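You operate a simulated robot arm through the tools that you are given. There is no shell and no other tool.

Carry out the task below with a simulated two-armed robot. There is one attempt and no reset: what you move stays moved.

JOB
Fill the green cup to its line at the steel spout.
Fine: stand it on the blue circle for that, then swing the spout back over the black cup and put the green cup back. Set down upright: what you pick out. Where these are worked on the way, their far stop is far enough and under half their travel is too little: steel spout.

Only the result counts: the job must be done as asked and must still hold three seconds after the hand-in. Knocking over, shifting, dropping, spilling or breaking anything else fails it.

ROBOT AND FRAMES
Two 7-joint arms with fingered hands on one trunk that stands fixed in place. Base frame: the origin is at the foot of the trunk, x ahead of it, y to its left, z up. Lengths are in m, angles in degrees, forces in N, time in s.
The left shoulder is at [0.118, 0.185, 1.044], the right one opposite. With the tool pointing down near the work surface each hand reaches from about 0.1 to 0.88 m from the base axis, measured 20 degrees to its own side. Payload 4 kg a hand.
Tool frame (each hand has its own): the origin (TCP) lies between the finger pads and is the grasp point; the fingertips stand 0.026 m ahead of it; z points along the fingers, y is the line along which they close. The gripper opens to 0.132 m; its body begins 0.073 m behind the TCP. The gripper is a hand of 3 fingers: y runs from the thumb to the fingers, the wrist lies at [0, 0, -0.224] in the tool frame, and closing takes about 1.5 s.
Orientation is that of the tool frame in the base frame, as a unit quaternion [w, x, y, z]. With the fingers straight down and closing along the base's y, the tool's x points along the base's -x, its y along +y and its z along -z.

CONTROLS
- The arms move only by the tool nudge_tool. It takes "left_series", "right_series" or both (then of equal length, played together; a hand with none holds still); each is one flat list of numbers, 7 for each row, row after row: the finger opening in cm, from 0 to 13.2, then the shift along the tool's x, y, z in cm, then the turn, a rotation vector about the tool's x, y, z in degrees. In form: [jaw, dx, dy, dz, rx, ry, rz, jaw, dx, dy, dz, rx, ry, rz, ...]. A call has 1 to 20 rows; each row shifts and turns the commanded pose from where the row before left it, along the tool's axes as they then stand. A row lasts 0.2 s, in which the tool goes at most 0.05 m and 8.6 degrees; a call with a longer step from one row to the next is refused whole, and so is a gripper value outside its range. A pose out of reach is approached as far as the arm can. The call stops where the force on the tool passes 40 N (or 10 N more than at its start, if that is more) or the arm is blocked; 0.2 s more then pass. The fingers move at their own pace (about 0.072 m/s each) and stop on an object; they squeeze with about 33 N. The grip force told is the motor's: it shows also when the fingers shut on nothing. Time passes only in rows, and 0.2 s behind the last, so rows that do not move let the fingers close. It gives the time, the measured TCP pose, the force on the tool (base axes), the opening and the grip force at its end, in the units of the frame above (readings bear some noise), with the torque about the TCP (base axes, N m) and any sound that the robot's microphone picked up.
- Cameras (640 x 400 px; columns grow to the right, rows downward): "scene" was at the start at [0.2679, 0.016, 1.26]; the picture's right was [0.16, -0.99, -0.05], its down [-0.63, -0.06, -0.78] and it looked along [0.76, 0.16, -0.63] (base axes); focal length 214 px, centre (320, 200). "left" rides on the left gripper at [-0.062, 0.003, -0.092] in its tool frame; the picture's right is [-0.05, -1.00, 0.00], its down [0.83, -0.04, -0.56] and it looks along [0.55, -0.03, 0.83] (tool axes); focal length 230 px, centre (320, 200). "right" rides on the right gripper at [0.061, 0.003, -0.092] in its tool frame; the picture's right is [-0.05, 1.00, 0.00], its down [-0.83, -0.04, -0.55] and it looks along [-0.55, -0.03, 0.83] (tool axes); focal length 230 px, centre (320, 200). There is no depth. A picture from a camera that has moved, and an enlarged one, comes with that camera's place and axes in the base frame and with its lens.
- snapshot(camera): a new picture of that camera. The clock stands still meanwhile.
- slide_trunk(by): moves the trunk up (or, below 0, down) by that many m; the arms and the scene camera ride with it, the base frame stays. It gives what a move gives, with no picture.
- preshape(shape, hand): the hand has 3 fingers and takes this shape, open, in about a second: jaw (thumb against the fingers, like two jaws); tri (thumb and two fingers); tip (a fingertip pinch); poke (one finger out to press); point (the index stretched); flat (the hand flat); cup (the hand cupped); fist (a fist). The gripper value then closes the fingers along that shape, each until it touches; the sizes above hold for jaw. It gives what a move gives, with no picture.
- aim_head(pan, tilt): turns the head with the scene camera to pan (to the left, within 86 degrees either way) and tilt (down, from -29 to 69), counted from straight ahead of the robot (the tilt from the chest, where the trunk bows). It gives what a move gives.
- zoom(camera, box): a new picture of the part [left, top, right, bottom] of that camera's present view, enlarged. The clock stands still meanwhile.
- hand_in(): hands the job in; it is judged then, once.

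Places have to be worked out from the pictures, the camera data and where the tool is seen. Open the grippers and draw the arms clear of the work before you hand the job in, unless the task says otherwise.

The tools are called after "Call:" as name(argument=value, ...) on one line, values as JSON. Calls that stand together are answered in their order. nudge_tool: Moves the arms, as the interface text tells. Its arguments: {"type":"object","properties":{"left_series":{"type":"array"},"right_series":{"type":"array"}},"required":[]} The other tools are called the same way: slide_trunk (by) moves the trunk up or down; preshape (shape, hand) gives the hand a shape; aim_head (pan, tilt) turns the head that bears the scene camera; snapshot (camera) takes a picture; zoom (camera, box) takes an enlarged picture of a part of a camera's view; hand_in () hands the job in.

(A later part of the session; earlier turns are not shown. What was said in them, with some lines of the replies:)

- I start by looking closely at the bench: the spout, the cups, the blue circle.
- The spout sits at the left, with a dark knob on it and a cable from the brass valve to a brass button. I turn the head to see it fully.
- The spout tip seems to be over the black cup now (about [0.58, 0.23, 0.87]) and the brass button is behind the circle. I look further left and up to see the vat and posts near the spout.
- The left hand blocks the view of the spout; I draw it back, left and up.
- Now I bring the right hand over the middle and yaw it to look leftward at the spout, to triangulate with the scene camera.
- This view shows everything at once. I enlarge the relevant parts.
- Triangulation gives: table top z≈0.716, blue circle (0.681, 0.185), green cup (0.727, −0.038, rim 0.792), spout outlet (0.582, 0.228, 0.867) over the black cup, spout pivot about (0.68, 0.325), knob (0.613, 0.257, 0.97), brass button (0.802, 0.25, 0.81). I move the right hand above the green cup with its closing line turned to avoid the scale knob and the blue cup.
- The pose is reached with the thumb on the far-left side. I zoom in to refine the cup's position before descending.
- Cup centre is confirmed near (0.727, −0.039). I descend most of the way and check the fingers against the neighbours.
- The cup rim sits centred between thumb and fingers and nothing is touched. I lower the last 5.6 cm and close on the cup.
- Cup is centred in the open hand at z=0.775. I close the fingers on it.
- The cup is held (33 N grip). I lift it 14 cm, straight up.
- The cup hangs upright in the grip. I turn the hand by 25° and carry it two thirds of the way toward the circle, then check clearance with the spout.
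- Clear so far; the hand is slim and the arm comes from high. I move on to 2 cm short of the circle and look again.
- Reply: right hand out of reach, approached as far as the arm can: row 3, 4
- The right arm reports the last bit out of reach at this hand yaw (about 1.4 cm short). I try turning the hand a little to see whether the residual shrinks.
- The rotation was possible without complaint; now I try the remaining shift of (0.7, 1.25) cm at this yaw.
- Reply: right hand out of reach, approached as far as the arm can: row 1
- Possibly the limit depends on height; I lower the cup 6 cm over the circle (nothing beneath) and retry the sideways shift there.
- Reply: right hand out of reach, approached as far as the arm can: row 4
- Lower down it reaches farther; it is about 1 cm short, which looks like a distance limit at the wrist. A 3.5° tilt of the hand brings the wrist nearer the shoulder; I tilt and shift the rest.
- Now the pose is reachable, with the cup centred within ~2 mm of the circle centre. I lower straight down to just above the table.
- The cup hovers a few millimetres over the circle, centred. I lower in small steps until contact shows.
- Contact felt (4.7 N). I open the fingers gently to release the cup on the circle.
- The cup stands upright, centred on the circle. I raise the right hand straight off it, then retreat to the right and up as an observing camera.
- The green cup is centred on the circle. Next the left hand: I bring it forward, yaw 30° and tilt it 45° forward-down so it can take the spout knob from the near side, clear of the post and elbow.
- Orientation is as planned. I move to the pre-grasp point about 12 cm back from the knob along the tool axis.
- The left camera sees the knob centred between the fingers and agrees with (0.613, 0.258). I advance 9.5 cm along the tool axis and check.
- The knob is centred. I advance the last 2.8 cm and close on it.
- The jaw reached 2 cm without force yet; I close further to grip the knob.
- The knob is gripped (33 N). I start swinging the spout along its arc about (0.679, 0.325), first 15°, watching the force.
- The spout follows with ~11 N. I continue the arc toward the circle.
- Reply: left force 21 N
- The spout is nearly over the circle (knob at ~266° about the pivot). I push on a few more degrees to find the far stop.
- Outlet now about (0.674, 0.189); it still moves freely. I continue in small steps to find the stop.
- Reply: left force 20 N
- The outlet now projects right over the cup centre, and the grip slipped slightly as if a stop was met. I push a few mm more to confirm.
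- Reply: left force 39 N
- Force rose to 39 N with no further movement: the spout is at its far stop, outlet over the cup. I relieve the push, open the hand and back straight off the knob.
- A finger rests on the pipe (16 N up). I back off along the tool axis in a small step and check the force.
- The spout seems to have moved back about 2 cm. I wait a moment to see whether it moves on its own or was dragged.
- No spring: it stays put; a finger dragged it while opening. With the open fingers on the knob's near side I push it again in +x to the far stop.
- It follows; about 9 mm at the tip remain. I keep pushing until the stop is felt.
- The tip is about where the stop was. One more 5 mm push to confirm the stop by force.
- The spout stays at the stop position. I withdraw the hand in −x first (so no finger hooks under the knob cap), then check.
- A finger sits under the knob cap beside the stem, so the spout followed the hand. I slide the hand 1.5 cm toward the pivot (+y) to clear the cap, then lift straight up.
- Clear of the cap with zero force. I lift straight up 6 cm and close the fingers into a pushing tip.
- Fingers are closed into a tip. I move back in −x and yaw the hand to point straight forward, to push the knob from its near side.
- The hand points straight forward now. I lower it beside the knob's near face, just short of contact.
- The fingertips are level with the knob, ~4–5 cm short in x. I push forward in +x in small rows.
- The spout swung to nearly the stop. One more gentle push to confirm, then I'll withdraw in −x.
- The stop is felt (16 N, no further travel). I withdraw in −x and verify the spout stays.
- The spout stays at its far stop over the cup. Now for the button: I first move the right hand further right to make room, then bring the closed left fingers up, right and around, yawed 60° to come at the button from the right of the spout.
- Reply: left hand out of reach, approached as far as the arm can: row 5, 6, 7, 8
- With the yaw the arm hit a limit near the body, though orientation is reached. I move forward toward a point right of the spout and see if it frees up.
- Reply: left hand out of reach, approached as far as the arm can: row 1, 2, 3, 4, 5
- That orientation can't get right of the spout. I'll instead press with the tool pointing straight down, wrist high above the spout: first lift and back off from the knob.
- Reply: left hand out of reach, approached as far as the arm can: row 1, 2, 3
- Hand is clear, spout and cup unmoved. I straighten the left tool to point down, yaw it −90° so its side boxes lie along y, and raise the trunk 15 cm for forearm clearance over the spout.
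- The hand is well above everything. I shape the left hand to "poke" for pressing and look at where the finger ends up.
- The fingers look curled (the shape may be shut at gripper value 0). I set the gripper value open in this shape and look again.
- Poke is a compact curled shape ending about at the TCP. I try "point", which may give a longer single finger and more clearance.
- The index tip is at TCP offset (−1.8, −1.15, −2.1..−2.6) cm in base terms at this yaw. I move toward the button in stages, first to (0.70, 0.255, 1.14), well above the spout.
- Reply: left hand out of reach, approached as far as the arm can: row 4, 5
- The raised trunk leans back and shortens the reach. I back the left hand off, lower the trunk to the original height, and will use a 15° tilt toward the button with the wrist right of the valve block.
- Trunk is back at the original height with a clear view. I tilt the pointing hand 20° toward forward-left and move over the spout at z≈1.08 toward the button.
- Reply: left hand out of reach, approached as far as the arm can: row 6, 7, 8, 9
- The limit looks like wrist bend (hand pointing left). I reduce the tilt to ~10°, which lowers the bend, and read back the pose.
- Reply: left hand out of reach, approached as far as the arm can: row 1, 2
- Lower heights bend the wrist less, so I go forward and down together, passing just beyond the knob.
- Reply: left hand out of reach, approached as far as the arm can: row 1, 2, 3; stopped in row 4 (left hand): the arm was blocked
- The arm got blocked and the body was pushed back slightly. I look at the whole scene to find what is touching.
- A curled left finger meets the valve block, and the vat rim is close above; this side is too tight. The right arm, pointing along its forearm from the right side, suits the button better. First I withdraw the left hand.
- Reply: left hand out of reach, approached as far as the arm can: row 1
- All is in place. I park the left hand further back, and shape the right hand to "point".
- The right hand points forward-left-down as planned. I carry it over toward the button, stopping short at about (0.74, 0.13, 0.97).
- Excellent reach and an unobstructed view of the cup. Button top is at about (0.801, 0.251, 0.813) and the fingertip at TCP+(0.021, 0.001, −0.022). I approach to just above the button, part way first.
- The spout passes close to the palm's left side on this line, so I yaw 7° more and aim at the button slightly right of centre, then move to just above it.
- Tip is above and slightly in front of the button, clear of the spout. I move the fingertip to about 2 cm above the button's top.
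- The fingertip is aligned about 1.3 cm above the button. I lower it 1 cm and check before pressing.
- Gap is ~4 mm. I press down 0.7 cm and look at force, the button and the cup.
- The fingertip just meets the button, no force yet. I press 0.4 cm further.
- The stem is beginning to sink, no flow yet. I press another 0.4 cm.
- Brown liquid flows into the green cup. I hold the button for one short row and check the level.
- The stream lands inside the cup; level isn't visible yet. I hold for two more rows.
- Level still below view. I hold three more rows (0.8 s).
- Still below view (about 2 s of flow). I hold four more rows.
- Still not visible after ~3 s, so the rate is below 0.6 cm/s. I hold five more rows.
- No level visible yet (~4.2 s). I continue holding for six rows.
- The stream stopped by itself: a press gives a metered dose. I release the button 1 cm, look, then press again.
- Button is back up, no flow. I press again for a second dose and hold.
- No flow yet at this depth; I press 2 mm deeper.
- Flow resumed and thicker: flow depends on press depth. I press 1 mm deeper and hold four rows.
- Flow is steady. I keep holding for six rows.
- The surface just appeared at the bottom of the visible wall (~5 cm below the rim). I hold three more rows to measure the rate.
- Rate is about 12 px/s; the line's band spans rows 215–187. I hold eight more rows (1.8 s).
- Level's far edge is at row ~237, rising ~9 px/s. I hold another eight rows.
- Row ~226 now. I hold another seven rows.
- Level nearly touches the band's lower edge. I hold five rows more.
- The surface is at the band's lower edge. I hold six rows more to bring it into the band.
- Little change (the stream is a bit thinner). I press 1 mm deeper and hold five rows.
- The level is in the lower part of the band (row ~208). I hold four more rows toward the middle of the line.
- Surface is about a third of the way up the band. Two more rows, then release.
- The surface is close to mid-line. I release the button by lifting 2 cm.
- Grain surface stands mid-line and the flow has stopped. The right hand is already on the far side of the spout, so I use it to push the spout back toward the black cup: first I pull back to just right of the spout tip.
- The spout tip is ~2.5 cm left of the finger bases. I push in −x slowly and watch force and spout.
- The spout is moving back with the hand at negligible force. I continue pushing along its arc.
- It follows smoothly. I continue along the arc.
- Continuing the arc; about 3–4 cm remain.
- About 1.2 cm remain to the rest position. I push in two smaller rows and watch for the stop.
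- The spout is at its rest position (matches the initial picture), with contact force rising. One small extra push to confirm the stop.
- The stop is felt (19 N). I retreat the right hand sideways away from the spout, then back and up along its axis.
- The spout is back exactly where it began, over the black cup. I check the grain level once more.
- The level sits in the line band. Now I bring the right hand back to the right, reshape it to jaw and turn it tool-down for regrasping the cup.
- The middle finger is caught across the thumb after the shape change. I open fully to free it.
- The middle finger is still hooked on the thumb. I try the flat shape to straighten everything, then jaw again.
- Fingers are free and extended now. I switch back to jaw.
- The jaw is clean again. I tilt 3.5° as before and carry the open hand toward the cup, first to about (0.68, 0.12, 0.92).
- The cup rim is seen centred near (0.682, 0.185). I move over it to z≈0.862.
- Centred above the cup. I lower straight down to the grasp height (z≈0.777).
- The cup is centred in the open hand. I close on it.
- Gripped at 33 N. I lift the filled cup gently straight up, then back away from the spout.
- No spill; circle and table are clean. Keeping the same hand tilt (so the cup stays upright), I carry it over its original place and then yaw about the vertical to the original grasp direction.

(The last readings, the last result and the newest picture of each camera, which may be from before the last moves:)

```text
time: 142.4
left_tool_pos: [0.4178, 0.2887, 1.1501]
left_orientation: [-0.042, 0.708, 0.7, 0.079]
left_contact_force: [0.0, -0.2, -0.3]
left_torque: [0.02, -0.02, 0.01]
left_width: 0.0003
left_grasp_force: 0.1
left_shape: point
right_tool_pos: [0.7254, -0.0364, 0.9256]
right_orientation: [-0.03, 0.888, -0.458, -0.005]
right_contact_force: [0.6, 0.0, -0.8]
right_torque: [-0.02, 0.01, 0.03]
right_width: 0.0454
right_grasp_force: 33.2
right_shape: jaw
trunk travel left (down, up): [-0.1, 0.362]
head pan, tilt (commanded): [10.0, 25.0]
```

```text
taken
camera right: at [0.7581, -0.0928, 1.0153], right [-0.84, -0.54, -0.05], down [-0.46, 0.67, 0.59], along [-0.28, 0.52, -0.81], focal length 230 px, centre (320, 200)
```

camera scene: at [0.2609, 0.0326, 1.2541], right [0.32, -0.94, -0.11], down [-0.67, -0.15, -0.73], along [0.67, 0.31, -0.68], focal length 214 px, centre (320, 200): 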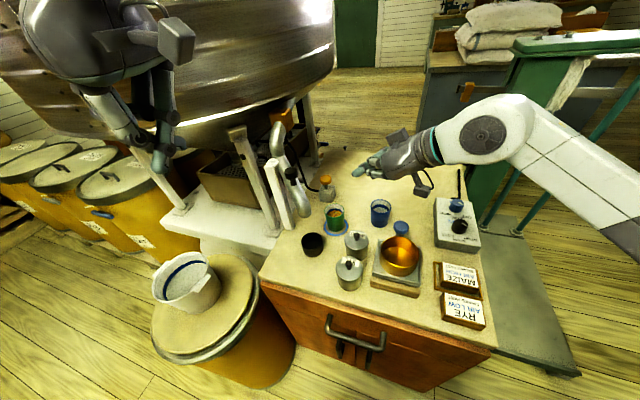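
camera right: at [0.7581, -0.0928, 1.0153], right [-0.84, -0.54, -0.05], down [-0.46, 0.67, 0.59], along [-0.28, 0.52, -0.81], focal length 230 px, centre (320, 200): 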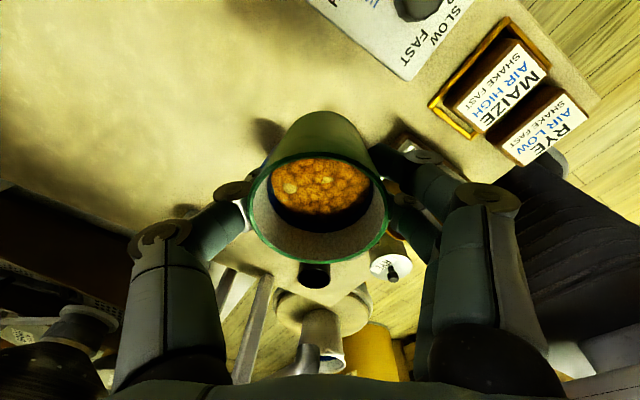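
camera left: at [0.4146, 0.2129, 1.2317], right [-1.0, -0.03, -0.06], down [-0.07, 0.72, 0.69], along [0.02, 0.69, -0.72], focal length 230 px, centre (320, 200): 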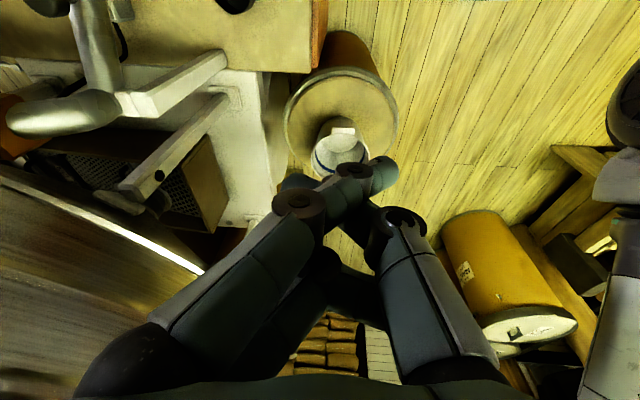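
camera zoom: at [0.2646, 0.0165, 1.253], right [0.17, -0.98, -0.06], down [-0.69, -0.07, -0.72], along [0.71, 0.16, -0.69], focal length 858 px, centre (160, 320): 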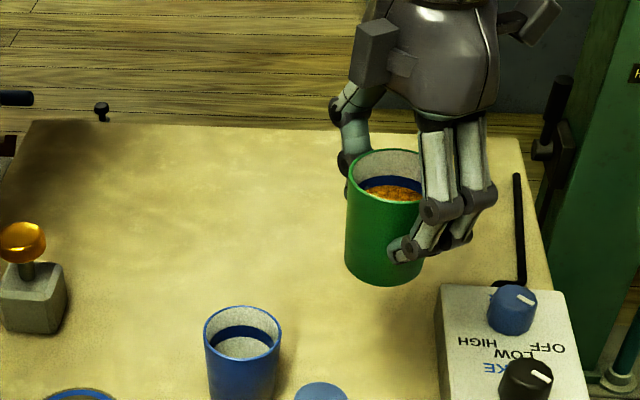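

Over the original place, cup upright. I lower straight down to just above the table.

Call:
nudge_tool(right_series=[4, 0.085, 0.114, 2.34, 0, 0, 0, 4, 0.085, 0.114, 2.34, 0, 0, 0, 4, 0.085, 0.114, 2.34, 0, 0, 0, 4, 0.085, 0.114, 2.34, 0, 0, 0, 4, 0.085, 0.114, 2.34, 0, 0, 0, 4, 0.07, 0.1, 2.0, 0, 0, 0, 4, 0, 0, 0, 0, 0, 0])

Call:
zoom(camera="scene", box=[310, 160, 438, 240])

Call:
snapshot(camera="right")

```text
time: 144.0
left_tool_pos: [0.4172, 0.2884, 1.1528]
left_orientation: [-0.042, 0.708, 0.701, 0.079]
left_contact_force: [-0.1, -0.2, -0.2]
left_torque: [0.01, 0.01, -0.01]
left_width: 0.0
left_grasp_force: 0.1
left_shape: point
right_tool_pos: [0.7264, -0.0374, 0.7896]
right_orientation: [-0.03, 0.888, -0.458, -0.005]
right_contact_force: [0.4, 0.4, -0.5]
right_torque: [-0.02, -0.03, 0.01]
right_width: 0.0453
right_grasp_force: 33.4
right_shape: jaw
trunk travel left (down, up): [-0.1, 0.362]
head pan, tilt (commanded): [10.0, 25.0]
```

```text
5.00 times, centred on (374, 200) of scene
camera zoom: at [0.2642, 0.0165, 1.2531], right [0.16, -0.98, -0.06], down [-0.69, -0.07, -0.72], along [0.71, 0.16, -0.69], focal length 1072 px, centre (50, 200)
```

zoom: 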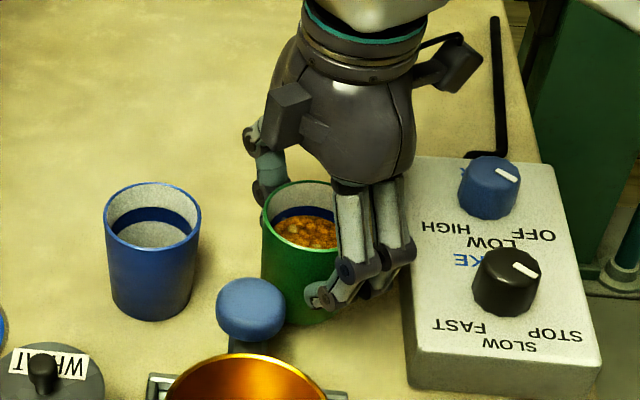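

```text
taken
camera right: at [0.7582, -0.0929, 0.8783], right [-0.84, -0.54, -0.05], down [-0.46, 0.67, 0.59], along [-0.28, 0.51, -0.81], focal length 230 px, centre (320, 200)
```

right: 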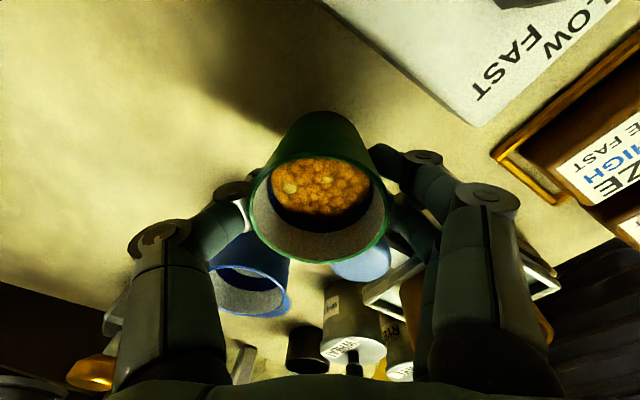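

Within about 2 mm of the original spot. I lower 1 cm more, then millimetre steps until contact.

Call:
nudge_tool(right_series=[4, 0.02, 0.03, 0.5, 0, 0, 0, 4, 0.015, 0.02, 0.4, 0, 0, 0, 4, 0, 0, 0, 0, 0, 0])

Call:
nudge_tool(right_series=[4, 0.007, 0.01, 0.2, 0, 0, 0, 4, 0, 0, 0, 0, 0, 0])

```text
time: 144.8
left_tool_pos: [0.4171, 0.2884, 1.1503]
left_orientation: [-0.043, 0.708, 0.7, 0.08]
left_contact_force: [0.1, -0.2, 0.5]
left_torque: [0.03, 0.0, 0.0]
left_width: 0.0001
left_grasp_force: 0.1
left_shape: point
right_tool_pos: [0.7255, -0.0363, 0.7802]
right_orientation: [-0.029, 0.888, -0.458, -0.005]
right_contact_force: [0.4, 0.0, -1.4]
right_torque: [0.03, 0.05, 0.02]
right_width: 0.0452
right_grasp_force: 33.4
right_shape: jaw
trunk travel left (down, up): [-0.1, 0.362]
head pan, tilt (commanded): [10.0, 25.0]
```

```text
time: 145.4
left_tool_pos: [0.4174, 0.2895, 1.1523]
left_orientation: [-0.043, 0.708, 0.7, 0.08]
left_contact_force: [-0.2, -0.1, -0.1]
left_torque: [-0.03, 0.01, 0.0]
left_width: 0.0
left_grasp_force: 0.2
left_shape: point
right_tool_pos: [0.7263, -0.036, 0.7788]
right_orientation: [-0.03, 0.889, -0.458, -0.004]
right_contact_force: [-0.2, 0.6, -0.9]
right_torque: [-0.02, -0.02, -0.04]
right_width: 0.0449
right_grasp_force: 33.1
right_shape: jaw
trunk travel left (down, up): [-0.1, 0.362]
head pan, tilt (commanded): [10.0, 25.0]
```

Call:
nudge_tool(right_series=[4, 0.005, 0.006, 0.12, 0, 0, 0, 4, 0, 0, 0, 0, 0, 0])

Call:
zoom(camera="scene", box=[310, 160, 438, 240])

```text
time: 146.0
left_tool_pos: [0.417, 0.2879, 1.1513]
left_orientation: [-0.042, 0.709, 0.7, 0.08]
left_contact_force: [-0.1, -0.3, -0.4]
left_torque: [0.01, 0.01, 0.01]
left_width: 0.0
left_grasp_force: 0.0
left_shape: point
right_tool_pos: [0.726, -0.0367, 0.7763]
right_orientation: [-0.03, 0.888, -0.458, -0.004]
right_contact_force: [0.2, 0.1, -0.6]
right_torque: [0.0, 0.01, 0.02]
right_width: 0.0451
right_grasp_force: 33.0
right_shape: jaw
trunk travel left (down, up): [-0.1, 0.362]
head pan, tilt (commanded): [10.0, 25.0]
```

```text
5.00 times, centred on (374, 200) of scene
camera zoom: at [0.2645, 0.0165, 1.253], right [0.16, -0.98, -0.06], down [-0.69, -0.07, -0.72], along [0.71, 0.16, -0.69], focal length 1072 px, centre (50, 200)
```

zoom: 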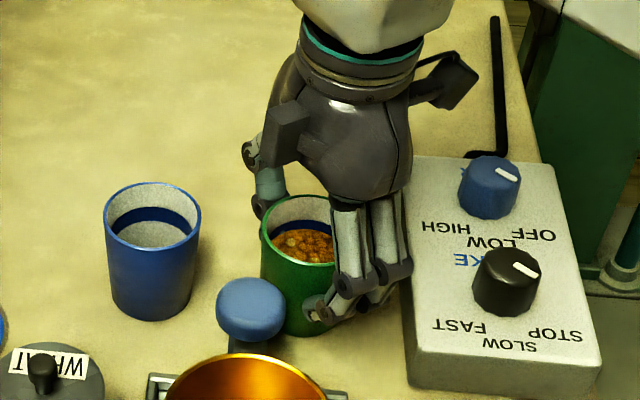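

Nearly identical to the first grasp picture; contact just beginning. Another millimetre.

Call:
nudge_tool(right_series=[4, 0.004, 0.006, 0.12, 0, 0, 0, 4, 0, 0, 0, 0, 0, 0])

```text
time: 146.6
left_tool_pos: [0.4164, 0.2896, 1.1512]
left_orientation: [-0.043, 0.708, 0.7, 0.08]
left_contact_force: [0.6, 0.3, 0.0]
left_torque: [0.01, -0.01, -0.01]
left_width: 0.0001
left_grasp_force: 0.0
left_shape: point
right_tool_pos: [0.7264, -0.0369, 0.7766]
right_orientation: [-0.03, 0.889, -0.457, -0.004]
right_contact_force: [0.3, -0.2, 2.4]
right_torque: [-0.08, 0.06, -0.04]
right_width: 0.0451
right_grasp_force: 33.4
right_shape: jaw
trunk travel left (down, up): [-0.1, 0.362]
head pan, tilt (commanded): [10.0, 25.0]
```

Contact is firm (2.4 N). I open the fingers gradually.

Call:
nudge_tool(right_series=[5.0, 0, 0, 0, 0, 0, 0, 5.6, 0, 0, 0, 0, 0, 0, 6.3, 0, 0, 0, 0, 0, 0, 7.2, 0, 0, 0, 0, 0, 0, 8.2, 0, 0, 0, 0, 0, 0, 9, 0, 0, 0, 0, 0, 0, 9, 0, 0, 0, 0, 0, 0])

Call:
snapshot(camera="right")

Call:
zoom(camera="scene", box=[310, 160, 438, 240])

```text
time: 148.2
left_tool_pos: [0.4178, 0.2886, 1.1519]
left_orientation: [-0.043, 0.708, 0.7, 0.08]
left_contact_force: [0.1, 0.1, 0.0]
left_torque: [0.0, 0.01, 0.0]
left_width: 0.0001
left_grasp_force: 0.0
left_shape: point
right_tool_pos: [0.7253, -0.0381, 0.7759]
right_orientation: [-0.03, 0.888, -0.458, -0.004]
right_contact_force: [0.4, -0.2, -0.1]
right_torque: [0.0, -0.02, 0.0]
right_width: 0.0895
right_grasp_force: 0.1
right_shape: jaw
trunk travel left (down, up): [-0.1, 0.362]
head pan, tilt (commanded): [10.0, 25.0]
```

```text
taken
camera right: at [0.7583, -0.0933, 0.8651], right [-0.84, -0.54, -0.05], down [-0.46, 0.67, 0.59], along [-0.28, 0.52, -0.81], focal length 230 px, centre (320, 200)
```

right: 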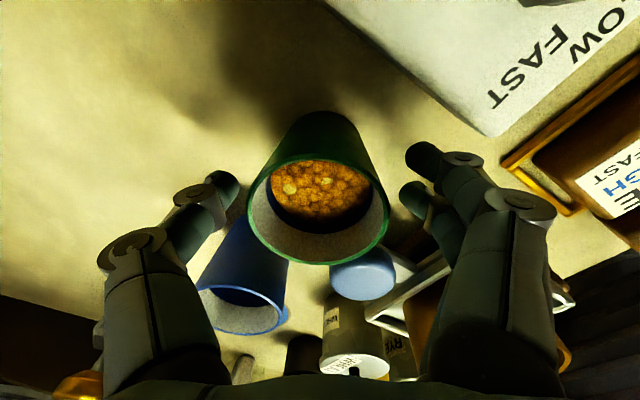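

```text
5.00 times, centred on (374, 200) of scene
camera zoom: at [0.2645, 0.0165, 1.253], right [0.16, -0.98, -0.06], down [-0.69, -0.07, -0.72], along [0.71, 0.16, -0.69], focal length 1072 px, centre (50, 200)
```

zoom: 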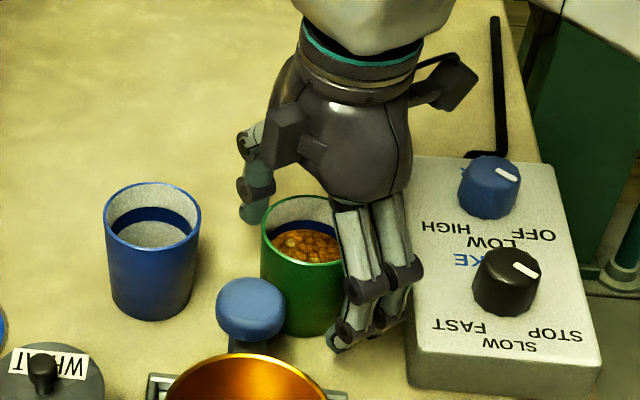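

The cup stands released and upright. I raise the hand straight up.

Call:
nudge_tool(right_series=[9, -0.05, -0.07, -1.5, 0, 0, 0, 9, -0.07, -0.1, -2, 0, 0, 0, 9, -0.09, -0.12, -2.5, 0, 0, 0, 9, -0.14, -0.19, -4, 0, 0, 0, 9, -0.14, -0.19, -4, 0, 0, 0, 9, -0.14, -0.19, -4, 0, 0, 0, 9, -0.14, -0.19, -4, 0, 0, 0, 13.2, -0.14, -0.19, -4, 0, 0, 0, 13.2, 0, 0, 0, 0, 0, 0])

Call:
snapshot(camera="scene")

Call:
zoom(camera="scene", box=[310, 180, 438, 260])

```text
time: 150.2
left_tool_pos: [0.417, 0.2888, 1.1514]
left_orientation: [-0.043, 0.709, 0.699, 0.079]
left_contact_force: [0.3, -0.1, -0.3]
left_torque: [0.01, 0.05, -0.03]
left_width: 0.0
left_grasp_force: 0.0
left_shape: point
right_tool_pos: [0.7258, -0.0377, 1.0348]
right_orientation: [-0.029, 0.888, -0.459, -0.005]
right_contact_force: [0.4, 0.3, -0.3]
right_torque: [-0.02, -0.03, 0.01]
right_width: 0.1318
right_grasp_force: 0.1
right_shape: jaw
trunk travel left (down, up): [-0.1, 0.362]
head pan, tilt (commanded): [10.0, 25.0]
```

```text
taken
camera scene: at [0.2651, 0.0161, 1.2527], right [0.16, -0.98, -0.06], down [-0.69, -0.07, -0.72], along [0.7, 0.16, -0.69], focal length 214 px, centre (320, 200)
```

scene: 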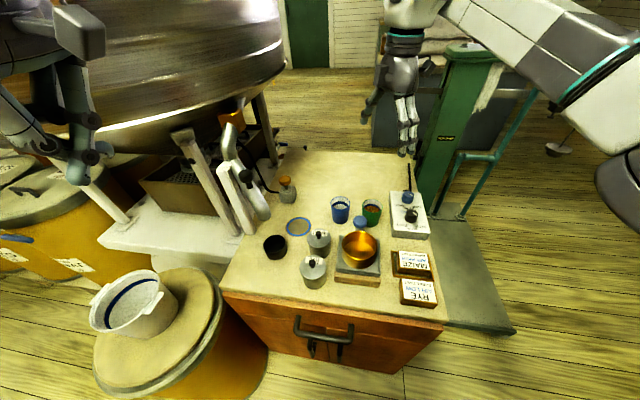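

```text
5.00 times, centred on (374, 220) of scene
camera zoom: at [0.2651, 0.0161, 1.2527], right [0.16, -0.98, -0.06], down [-0.69, -0.07, -0.72], along [0.7, 0.16, -0.69], focal length 1072 px, centre (50, 100)
```

zoom: 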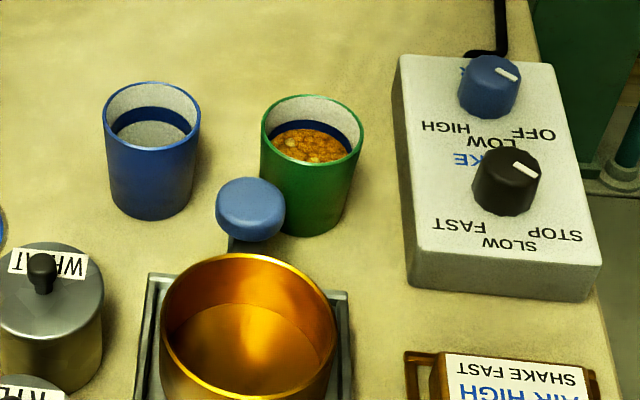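

The cup is back within about a millimetre of its old place. I check the level against the line closely.

Call:
zoom(camera="scene", box=[352, 192, 400, 222])

Call:
zoom(camera="scene", box=[320, 190, 368, 220])

Call:
zoom(camera="right", box=[260, 60, 380, 135])

```text
13.33 times, centred on (376, 207) of scene
camera zoom: at [0.2651, 0.0161, 1.2527], right [0.16, -0.98, -0.06], down [-0.69, -0.07, -0.72], along [0.7, 0.16, -0.69], focal length 2860 px, centre (-427, 107)
```

zoom: 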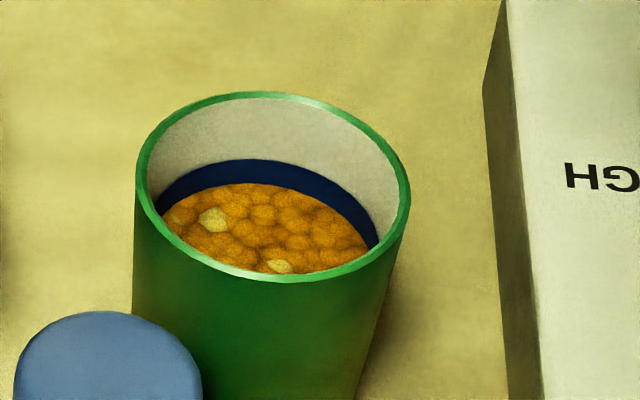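

```text
13.33 times, centred on (344, 205) of scene
camera zoom: at [0.2651, 0.0161, 1.2527], right [0.16, -0.98, -0.06], down [-0.69, -0.07, -0.72], along [0.7, 0.16, -0.69], focal length 2860 px, centre (0, 133)
```

zoom: 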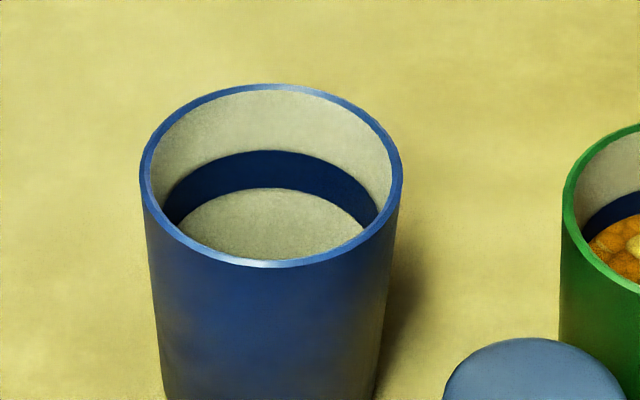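

```text
5.33 times, centred on (320, 98) of right
camera zoom: at [0.7583, -0.094, 1.1244], right [-0.84, -0.53, -0.05], down [-0.46, 0.67, 0.59], along [-0.28, 0.52, -0.81], focal length 1227 px, centre (320, 747)
```

zoom: 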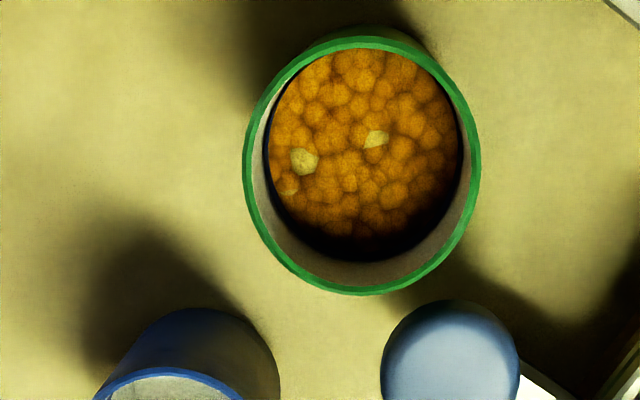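

The grain stands within the blue line band. Everything else is unmoved. I draw both arms clear and open both hands (left via flat to avoid tangling).

Call:
nudge_tool(right_series=[13.2, 1.04, 3.33, -1.63, 0, 0, 0, 13.2, 1.04, 3.33, -1.63, 0, 0, 0, 13.2, 1.04, 3.33, -1.63, 0, 0, 0, 13.2, 1.04, 3.33, -1.63, 0, 0, 0, 13.2, 1.04, 3.33, -1.63, 0, 0, 0, 13.2, 1.04, 3.33, -1.63, 0, 0, 0, 13.2, 1.04, 3.33, -1.63, 0, 0, 0], left_series=[0, 0.8, -1.6, -0.7, 0, 0, 0, 0, 0.8, -1.6, -0.7, 0, 0, 0, 0, 0.8, -1.6, -0.7, 0, 0, 0, 0, 0.8, -1.6, -0.7, 0, 0, 0, 0, 0.8, -1.6, -0.7, 0, 0, 0, 0, 0.8, -1.6, -0.7, 0, 0, 0, 0, 0.8, -1.6, -0.7, 0, 0, 0])

Call:
preshape(shape="flat", hand="left")

Call:
preshape(shape="jaw", hand="left")

Call:
aim_head(pan=20, tilt=25)

Call:
snapshot(camera="scene")

Call:
zoom(camera="scene", box=[240, 150, 448, 280])

```text
time: 151.8
left_tool_pos: [0.3009, 0.3368, 1.2045]
left_orientation: [-0.041, 0.708, 0.7, 0.08]
left_contact_force: [-0.3, -0.7, 0.0]
left_torque: [0.0, -0.04, -0.05]
left_width: 0.0
left_grasp_force: 0.1
left_shape: point
right_tool_pos: [0.5725, -0.238, 1.1376]
right_orientation: [-0.031, 0.888, -0.458, -0.004]
right_contact_force: [-0.7, 0.1, -0.4]
right_torque: [0.04, -0.02, -0.01]
right_width: 0.1322
right_grasp_force: 0.1
right_shape: jaw
trunk travel left (down, up): [-0.1, 0.362]
head pan, tilt (commanded): [10.0, 25.0]
```

```text
time: 152.7
left_tool_pos: [0.3035, 0.3381, 1.2041]
left_orientation: [-0.042, 0.708, 0.7, 0.079]
left_contact_force: [-0.4, -0.4, 1.2]
left_torque: [0.0, 0.01, 0.02]
left_width: 0.1262
left_grasp_force: 0.0
left_shape: flat
right_tool_pos: [0.5772, -0.2373, 1.1367]
right_orientation: [-0.03, 0.889, -0.458, -0.004]
right_contact_force: [-0.5, -0.1, -0.5]
right_torque: [0.01, -0.02, -0.02]
right_width: 0.132
right_grasp_force: 0.1
right_shape: jaw
trunk travel left (down, up): [-0.1, 0.362]
head pan, tilt (commanded): [10.0, 25.0]
```

```text
time: 153.6
left_tool_pos: [0.3037, 0.3387, 1.2033]
left_orientation: [-0.042, 0.709, 0.7, 0.079]
left_contact_force: [0.8, 0.3, -0.3]
left_torque: [-0.02, 0.01, -0.01]
left_width: 0.0949
left_grasp_force: 0.0
left_shape: jaw
right_tool_pos: [0.5758, -0.2378, 1.1365]
right_orientation: [-0.03, 0.888, -0.458, -0.004]
right_contact_force: [-0.9, -0.2, -0.2]
right_torque: [-0.01, -0.02, 0.0]
right_width: 0.132
right_grasp_force: 0.1
right_shape: jaw
trunk travel left (down, up): [-0.1, 0.362]
head pan, tilt (commanded): [10.0, 25.0]
```

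```text
time: 154.3
left_tool_pos: [0.304, 0.3384, 1.2045]
left_orientation: [-0.042, 0.708, 0.7, 0.08]
left_contact_force: [0.6, 0.6, 0.3]
left_torque: [-0.02, 0.0, -0.01]
left_width: 0.0951
left_grasp_force: 0.0
left_shape: jaw
right_tool_pos: [0.5759, -0.2384, 1.1361]
right_orientation: [-0.03, 0.888, -0.458, -0.004]
right_contact_force: [-0.8, -0.2, -0.1]
right_torque: [0.02, 0.0, -0.01]
right_width: 0.132
right_grasp_force: 0.1
right_shape: jaw
trunk travel left (down, up): [-0.1, 0.362]
head pan, tilt (commanded): [20.0, 25.0]
```

```text
taken
camera scene: at [0.2604, 0.0319, 1.2544], right [0.32, -0.94, -0.11], down [-0.67, -0.14, -0.73], along [0.67, 0.31, -0.68], focal length 214 px, centre (320, 200)
```

scene: 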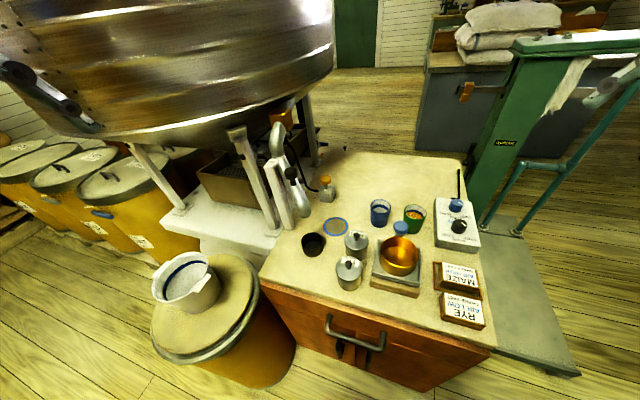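

```text
3.08 times, centred on (344, 215) of scene
camera zoom: at [0.2604, 0.0319, 1.2544], right [0.32, -0.94, -0.11], down [-0.67, -0.14, -0.73], along [0.67, 0.31, -0.68], focal length 660 px, centre (246, 154)
```

zoom: 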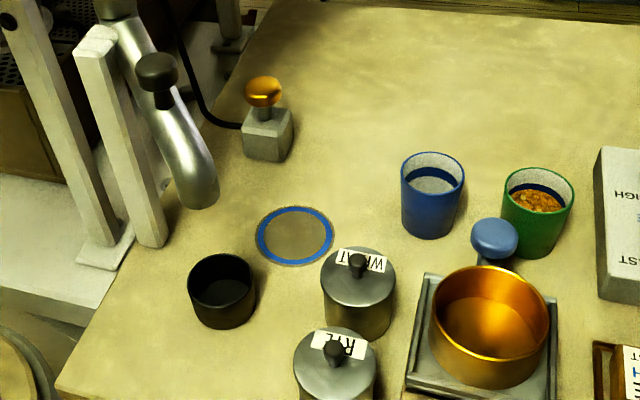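

The scene matches the start except for the filled green cup. I open the left hand fully once more, then hand in.

Call:
preshape(shape="flat", hand="left")

Call:
preshape(shape="jaw", hand="left")

Call:
nudge_tool(left_series=[13.2, 0, 0, 0, 0, 0, 0, 13.2, 0, 0, 0, 0, 0, 0, 13.2, 0, 0, 0, 0, 0, 0, 13.2, 0, 0, 0, 0, 0, 0])

```text
time: 155.2
left_tool_pos: [0.3029, 0.338, 1.2045]
left_orientation: [-0.042, 0.708, 0.7, 0.079]
left_contact_force: [0.4, 0.3, -0.6]
left_torque: [0.01, -0.02, -0.01]
left_width: 0.0
left_grasp_force: 0.1
left_shape: flat
right_tool_pos: [0.5764, -0.237, 1.1358]
right_orientation: [-0.03, 0.888, -0.458, -0.004]
right_contact_force: [0.2, 0.0, 0.4]
right_torque: [0.0, 0.0, -0.03]
right_width: 0.132
right_grasp_force: 0.1
right_shape: jaw
trunk travel left (down, up): [-0.1, 0.362]
head pan, tilt (commanded): [20.0, 25.0]
```

```text
time: 156.1
left_tool_pos: [0.3039, 0.339, 1.2046]
left_orientation: [-0.042, 0.708, 0.7, 0.08]
left_contact_force: [0.1, 0.4, -0.7]
left_torque: [0.01, 0.0, -0.01]
left_width: 0.1321
left_grasp_force: 0.1
left_shape: jaw
right_tool_pos: [0.5756, -0.2374, 1.1362]
right_orientation: [-0.03, 0.888, -0.458, -0.004]
right_contact_force: [0.1, -0.5, 0.1]
right_torque: [0.0, -0.02, 0.03]
right_width: 0.1319
right_grasp_force: 0.0
right_shape: jaw
trunk travel left (down, up): [-0.1, 0.362]
head pan, tilt (commanded): [20.0, 25.0]
```

```text
time: 157.1
left_tool_pos: [0.3032, 0.3379, 1.2045]
left_orientation: [-0.042, 0.708, 0.7, 0.08]
left_contact_force: [0.4, -0.6, -0.2]
left_torque: [-0.02, -0.02, -0.01]
left_width: 0.1319
left_grasp_force: 0.1
left_shape: jaw
right_tool_pos: [0.5762, -0.2374, 1.1361]
right_orientation: [-0.03, 0.889, -0.458, -0.004]
right_contact_force: [0.4, 0.3, 0.7]
right_torque: [0.0, -0.02, 0.03]
right_width: 0.1319
right_grasp_force: 0.0
right_shape: jaw
trunk travel left (down, up): [-0.1, 0.362]
head pan, tilt (commanded): [20.0, 25.0]
```

Both hands are open and clear, the spout is back over the black cup, and the filled green cup stands upright in its old place. I hand in.

Call:
hand_in()

```text
The job is handed in.
```

I filled the green cup with grain on the blue circle, swung the spout back over the black cup, and put the cup back upright. The job is handed in; no verdict came back.

- **Fill level:** the grain surface is inside the blue line band, about 2–3 mm below its middle. I stopped there rather than risk overfilling.
- **Spout:** I pushed it to its far stop for filling. Afterwards I pushed it back until it hit its other stop; the picture then matched its starting position.
- **Green cup:** it is within about 1–2 mm of its original place.
- **Everything else:** I saw no spilled grain or shifted objects. The left hand briefly bumped the spout's valve block while I was trying to reach the dispensing button. I backed it off and pressed the button with the right hand instead.
- **Arms:** both grippers are open and drawn clear of the work.
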